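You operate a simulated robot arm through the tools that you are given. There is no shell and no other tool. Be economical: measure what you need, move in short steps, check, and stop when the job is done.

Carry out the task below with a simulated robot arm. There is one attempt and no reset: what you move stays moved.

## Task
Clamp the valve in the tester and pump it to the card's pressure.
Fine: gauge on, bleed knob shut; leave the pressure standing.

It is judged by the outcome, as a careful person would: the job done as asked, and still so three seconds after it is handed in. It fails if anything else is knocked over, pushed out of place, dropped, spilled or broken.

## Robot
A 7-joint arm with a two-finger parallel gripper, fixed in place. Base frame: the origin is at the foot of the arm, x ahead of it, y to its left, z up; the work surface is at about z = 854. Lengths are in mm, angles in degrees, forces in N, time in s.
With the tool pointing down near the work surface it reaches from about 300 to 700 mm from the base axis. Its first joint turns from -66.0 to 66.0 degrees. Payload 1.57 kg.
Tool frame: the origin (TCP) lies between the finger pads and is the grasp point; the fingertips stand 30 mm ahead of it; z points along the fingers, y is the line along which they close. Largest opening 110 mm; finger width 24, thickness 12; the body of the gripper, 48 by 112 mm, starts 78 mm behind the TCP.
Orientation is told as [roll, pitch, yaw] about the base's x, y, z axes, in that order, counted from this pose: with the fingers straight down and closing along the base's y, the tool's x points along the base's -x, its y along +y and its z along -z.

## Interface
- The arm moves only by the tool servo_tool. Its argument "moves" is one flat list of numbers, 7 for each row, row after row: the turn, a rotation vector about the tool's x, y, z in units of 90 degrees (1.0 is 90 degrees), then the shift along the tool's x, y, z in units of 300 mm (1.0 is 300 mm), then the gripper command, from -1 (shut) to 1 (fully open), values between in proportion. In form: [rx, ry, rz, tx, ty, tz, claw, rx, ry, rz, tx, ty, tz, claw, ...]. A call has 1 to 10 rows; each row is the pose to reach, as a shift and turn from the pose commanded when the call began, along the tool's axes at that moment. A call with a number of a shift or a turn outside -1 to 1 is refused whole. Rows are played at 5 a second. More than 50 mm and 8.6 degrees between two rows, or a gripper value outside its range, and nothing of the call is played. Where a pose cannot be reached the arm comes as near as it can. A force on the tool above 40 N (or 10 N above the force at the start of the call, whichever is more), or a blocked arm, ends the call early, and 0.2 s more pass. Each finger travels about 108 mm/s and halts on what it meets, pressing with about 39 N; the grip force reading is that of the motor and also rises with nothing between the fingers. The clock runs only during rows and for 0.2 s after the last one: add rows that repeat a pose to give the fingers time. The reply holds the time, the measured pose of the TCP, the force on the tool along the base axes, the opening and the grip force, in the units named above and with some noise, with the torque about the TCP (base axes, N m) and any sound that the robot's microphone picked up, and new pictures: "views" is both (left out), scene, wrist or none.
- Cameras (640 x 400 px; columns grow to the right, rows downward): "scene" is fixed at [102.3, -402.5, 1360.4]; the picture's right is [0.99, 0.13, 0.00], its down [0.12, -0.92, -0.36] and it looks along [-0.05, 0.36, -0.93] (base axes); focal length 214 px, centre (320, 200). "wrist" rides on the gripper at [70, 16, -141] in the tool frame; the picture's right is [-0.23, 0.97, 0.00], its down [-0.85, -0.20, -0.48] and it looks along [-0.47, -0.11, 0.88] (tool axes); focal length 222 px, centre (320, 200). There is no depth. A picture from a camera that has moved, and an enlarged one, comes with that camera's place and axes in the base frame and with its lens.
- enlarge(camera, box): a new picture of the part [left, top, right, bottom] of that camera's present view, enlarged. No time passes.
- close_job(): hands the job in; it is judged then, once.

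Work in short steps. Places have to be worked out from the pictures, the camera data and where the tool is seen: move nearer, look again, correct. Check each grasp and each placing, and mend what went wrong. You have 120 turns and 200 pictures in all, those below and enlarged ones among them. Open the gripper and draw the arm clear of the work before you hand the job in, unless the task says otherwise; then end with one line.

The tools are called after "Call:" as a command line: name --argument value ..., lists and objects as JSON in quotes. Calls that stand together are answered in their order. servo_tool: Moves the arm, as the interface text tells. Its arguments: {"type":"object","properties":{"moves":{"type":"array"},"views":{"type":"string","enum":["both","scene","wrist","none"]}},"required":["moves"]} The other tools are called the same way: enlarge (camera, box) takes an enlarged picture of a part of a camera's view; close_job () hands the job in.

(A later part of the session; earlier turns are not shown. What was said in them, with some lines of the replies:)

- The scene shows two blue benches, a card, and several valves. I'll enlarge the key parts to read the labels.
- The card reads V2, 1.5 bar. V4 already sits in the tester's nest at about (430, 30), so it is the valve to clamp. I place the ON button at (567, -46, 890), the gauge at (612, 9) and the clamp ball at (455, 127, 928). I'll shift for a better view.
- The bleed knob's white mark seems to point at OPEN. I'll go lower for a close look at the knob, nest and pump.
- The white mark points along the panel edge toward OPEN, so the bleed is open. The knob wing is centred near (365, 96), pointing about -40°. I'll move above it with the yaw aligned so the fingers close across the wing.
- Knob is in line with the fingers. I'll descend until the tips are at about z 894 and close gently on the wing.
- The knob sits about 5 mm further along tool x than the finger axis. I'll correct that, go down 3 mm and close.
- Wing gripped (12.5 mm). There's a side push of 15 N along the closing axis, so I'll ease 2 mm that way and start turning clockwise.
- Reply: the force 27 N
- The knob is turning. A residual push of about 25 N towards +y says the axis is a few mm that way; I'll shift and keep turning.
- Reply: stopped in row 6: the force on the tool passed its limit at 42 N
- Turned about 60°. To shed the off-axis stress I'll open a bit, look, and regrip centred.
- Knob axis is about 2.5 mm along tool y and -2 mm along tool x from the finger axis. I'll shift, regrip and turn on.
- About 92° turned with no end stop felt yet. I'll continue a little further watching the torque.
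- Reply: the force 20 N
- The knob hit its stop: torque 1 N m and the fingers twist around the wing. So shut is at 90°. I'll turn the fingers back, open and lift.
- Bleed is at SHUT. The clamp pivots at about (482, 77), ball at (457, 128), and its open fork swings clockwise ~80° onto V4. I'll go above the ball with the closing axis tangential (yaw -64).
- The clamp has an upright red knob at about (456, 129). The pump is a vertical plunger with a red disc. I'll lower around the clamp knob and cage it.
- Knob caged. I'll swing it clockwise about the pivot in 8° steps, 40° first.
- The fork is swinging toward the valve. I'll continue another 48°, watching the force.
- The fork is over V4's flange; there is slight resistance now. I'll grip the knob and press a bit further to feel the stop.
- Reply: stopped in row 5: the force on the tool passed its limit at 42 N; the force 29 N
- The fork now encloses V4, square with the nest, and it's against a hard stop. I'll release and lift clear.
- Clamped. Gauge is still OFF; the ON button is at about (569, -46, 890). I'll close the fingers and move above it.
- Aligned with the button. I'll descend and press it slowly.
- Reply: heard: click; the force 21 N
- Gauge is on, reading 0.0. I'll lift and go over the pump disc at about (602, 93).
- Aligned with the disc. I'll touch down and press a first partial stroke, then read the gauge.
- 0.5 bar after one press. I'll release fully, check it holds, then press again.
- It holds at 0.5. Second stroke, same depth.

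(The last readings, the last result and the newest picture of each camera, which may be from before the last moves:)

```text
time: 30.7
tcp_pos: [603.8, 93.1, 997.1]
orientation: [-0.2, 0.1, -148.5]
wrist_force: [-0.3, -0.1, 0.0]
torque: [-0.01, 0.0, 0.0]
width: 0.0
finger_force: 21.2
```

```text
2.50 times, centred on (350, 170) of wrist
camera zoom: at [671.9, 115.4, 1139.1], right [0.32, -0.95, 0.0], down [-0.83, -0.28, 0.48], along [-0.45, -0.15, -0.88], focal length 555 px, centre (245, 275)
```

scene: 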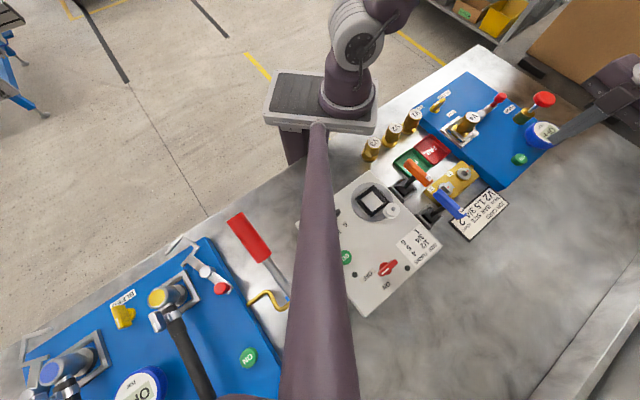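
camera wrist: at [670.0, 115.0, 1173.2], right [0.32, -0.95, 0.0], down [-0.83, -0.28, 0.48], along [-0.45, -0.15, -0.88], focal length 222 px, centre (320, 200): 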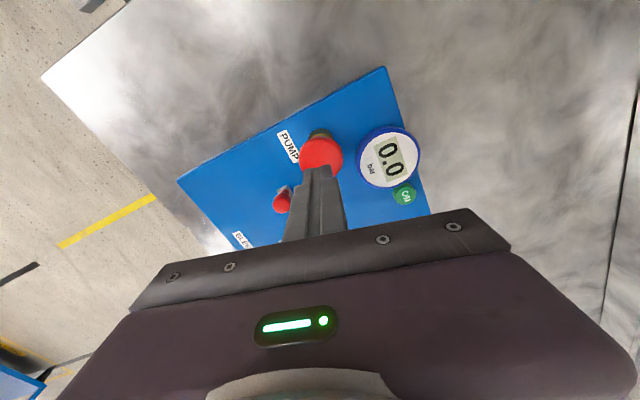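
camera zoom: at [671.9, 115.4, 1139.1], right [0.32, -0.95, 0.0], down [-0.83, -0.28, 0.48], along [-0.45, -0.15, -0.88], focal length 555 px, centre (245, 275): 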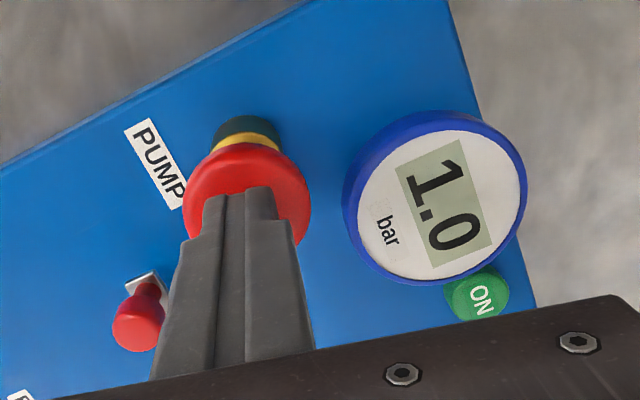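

1.0 bar. The card says 1.5, so one more identical stroke.

Call:
servo_tool --moves '[0, 0, 0, 0, 0, 0.04, -1, 0, 0, 0, 0, 0, 0.07, -1, 0, 0, 0, 0, 0, 0.1, -1, 0, 0, 0, 0, 0, 0.1, -1, 0, 0, 0, 0, 0, 0.05, -1, 0, 0, 0, 0, 0, 0, -1, 0, 0, 0, 0, 0, 0, -1]' --views "none"

Call:
enlarge --camera "wrist" --box '[240, 90, 460, 250]'

Call:
enlarge --camera "scene" --box '[440, 180, 530, 240]'

```text
time: 32.3
tcp_pos: [604.2, 92.1, 997.7]
orientation: [-0.1, 0.0, -148.4]
wrist_force: [0.6, 0.0, -0.1]
torque: [-0.01, -0.02, 0.03]
width: 0.1
finger_force: 22.0
```

```text
2.50 times, centred on (350, 170) of wrist
camera zoom: at [673.4, 114.2, 1138.4], right [0.32, -0.95, 0.0], down [-0.83, -0.28, 0.48], along [-0.45, -0.15, -0.88], focal length 555 px, centre (245, 275)
```

zoom: 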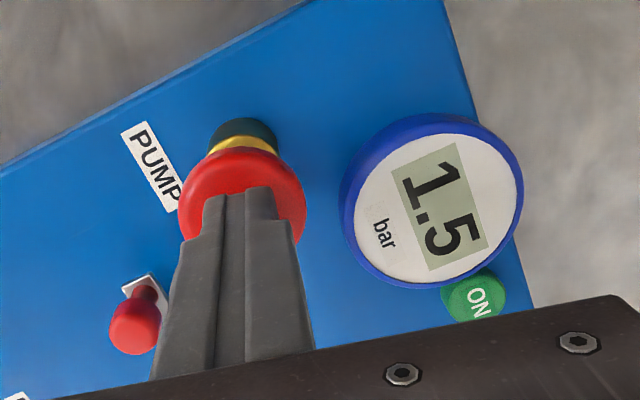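

```text
6.67 times, centred on (485, 210) of scene
camera zoom: at [102.3, -402.5, 1360.4], right [0.99, 0.13, 0.0], down [0.12, -0.92, -0.36], along [-0.05, 0.36, -0.93], focal length 1430 px, centre (-780, 133)
```

zoom: 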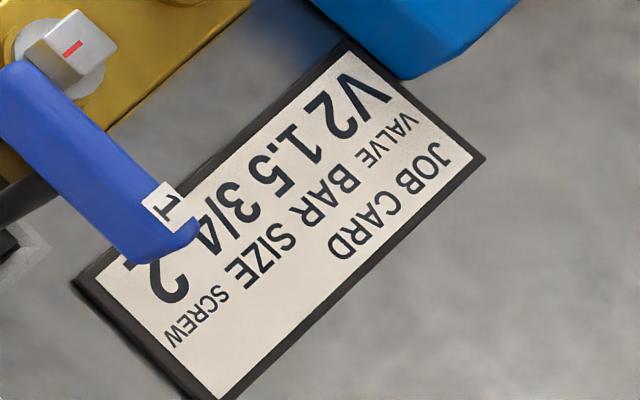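

Gauge reads 1.5 bar and the card confirms 1.5. I'll raise the arm straight up, open the gripper, and wait to check the pressure stands.

Call:
servo_tool --moves '[0, 0, 0, 0, 0, -0.15, -1, 0, 0, 0, 0, 0, -0.3, -1, 0, 0, 0, 0, 0, -0.45, 0, 0, 0, 0, 0, 0, -0.45, 0.5, 0, 0, 0, 0, 0, -0.45, 0.5, 0, 0, 0, 0, 0, -0.45, 0.5, 0, 0, 0, 0, 0, -0.45, 0.5, 0, 0, 0, 0, 0, -0.45, 0.5, 0, 0, 0, 0, 0, -0.45, 0.5, 0, 0, 0, 0, 0, -0.45, 0.5]' --views "wrist"

Call:
enlarge --camera "scene" --box '[350, 60, 590, 210]'

```text
time: 34.5
tcp_pos: [600.2, 90.9, 1131.1]
orientation: [-0.1, 0.0, -148.4]
wrist_force: [0.3, 0.3, 0.8]
torque: [0.01, 0.02, 0.0]
width: 82.6
finger_force: 0.1
camera wrist: at [669.2, 113.8, 1271.4], right [0.32, -0.95, 0.0], down [-0.83, -0.28, 0.48], along [-0.45, -0.15, -0.88], focal length 222 px, centre (320, 200)
```

wrist: 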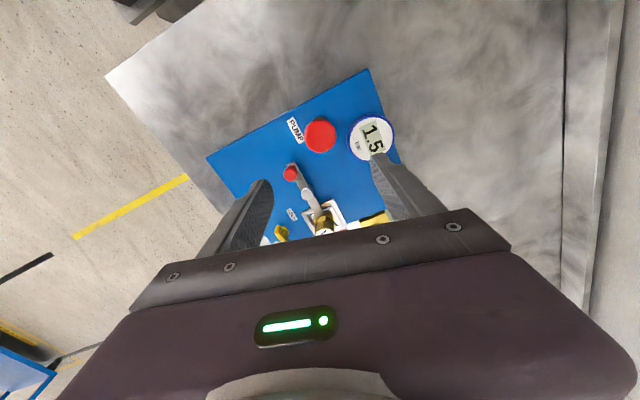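

```text
2.67 times, centred on (470, 135) of scene
camera zoom: at [102.3, -402.5, 1360.4], right [0.99, 0.13, 0.0], down [0.12, -0.92, -0.36], along [-0.05, 0.36, -0.93], focal length 572 px, centre (-80, 373)
```

zoom: 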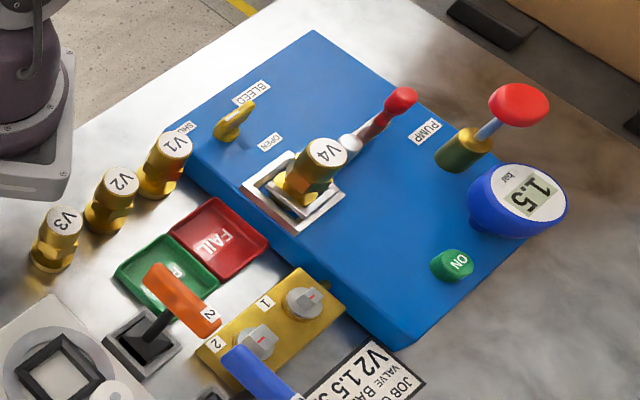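

Pressure stands at 1.5 bar, V4 is clamped, bleed is shut, the gauge is on and nothing else has moved. Handing in.

Call:
close_job

```text
The job is handed in.
```

The valve already sitting in the tester (V4) is clamped, the bleed knob is shut, the gauge is on and the pressure stands at the card's 1.5 bar; the card names V2, but I read "the valve in the tester" as V4 and did not swap it.
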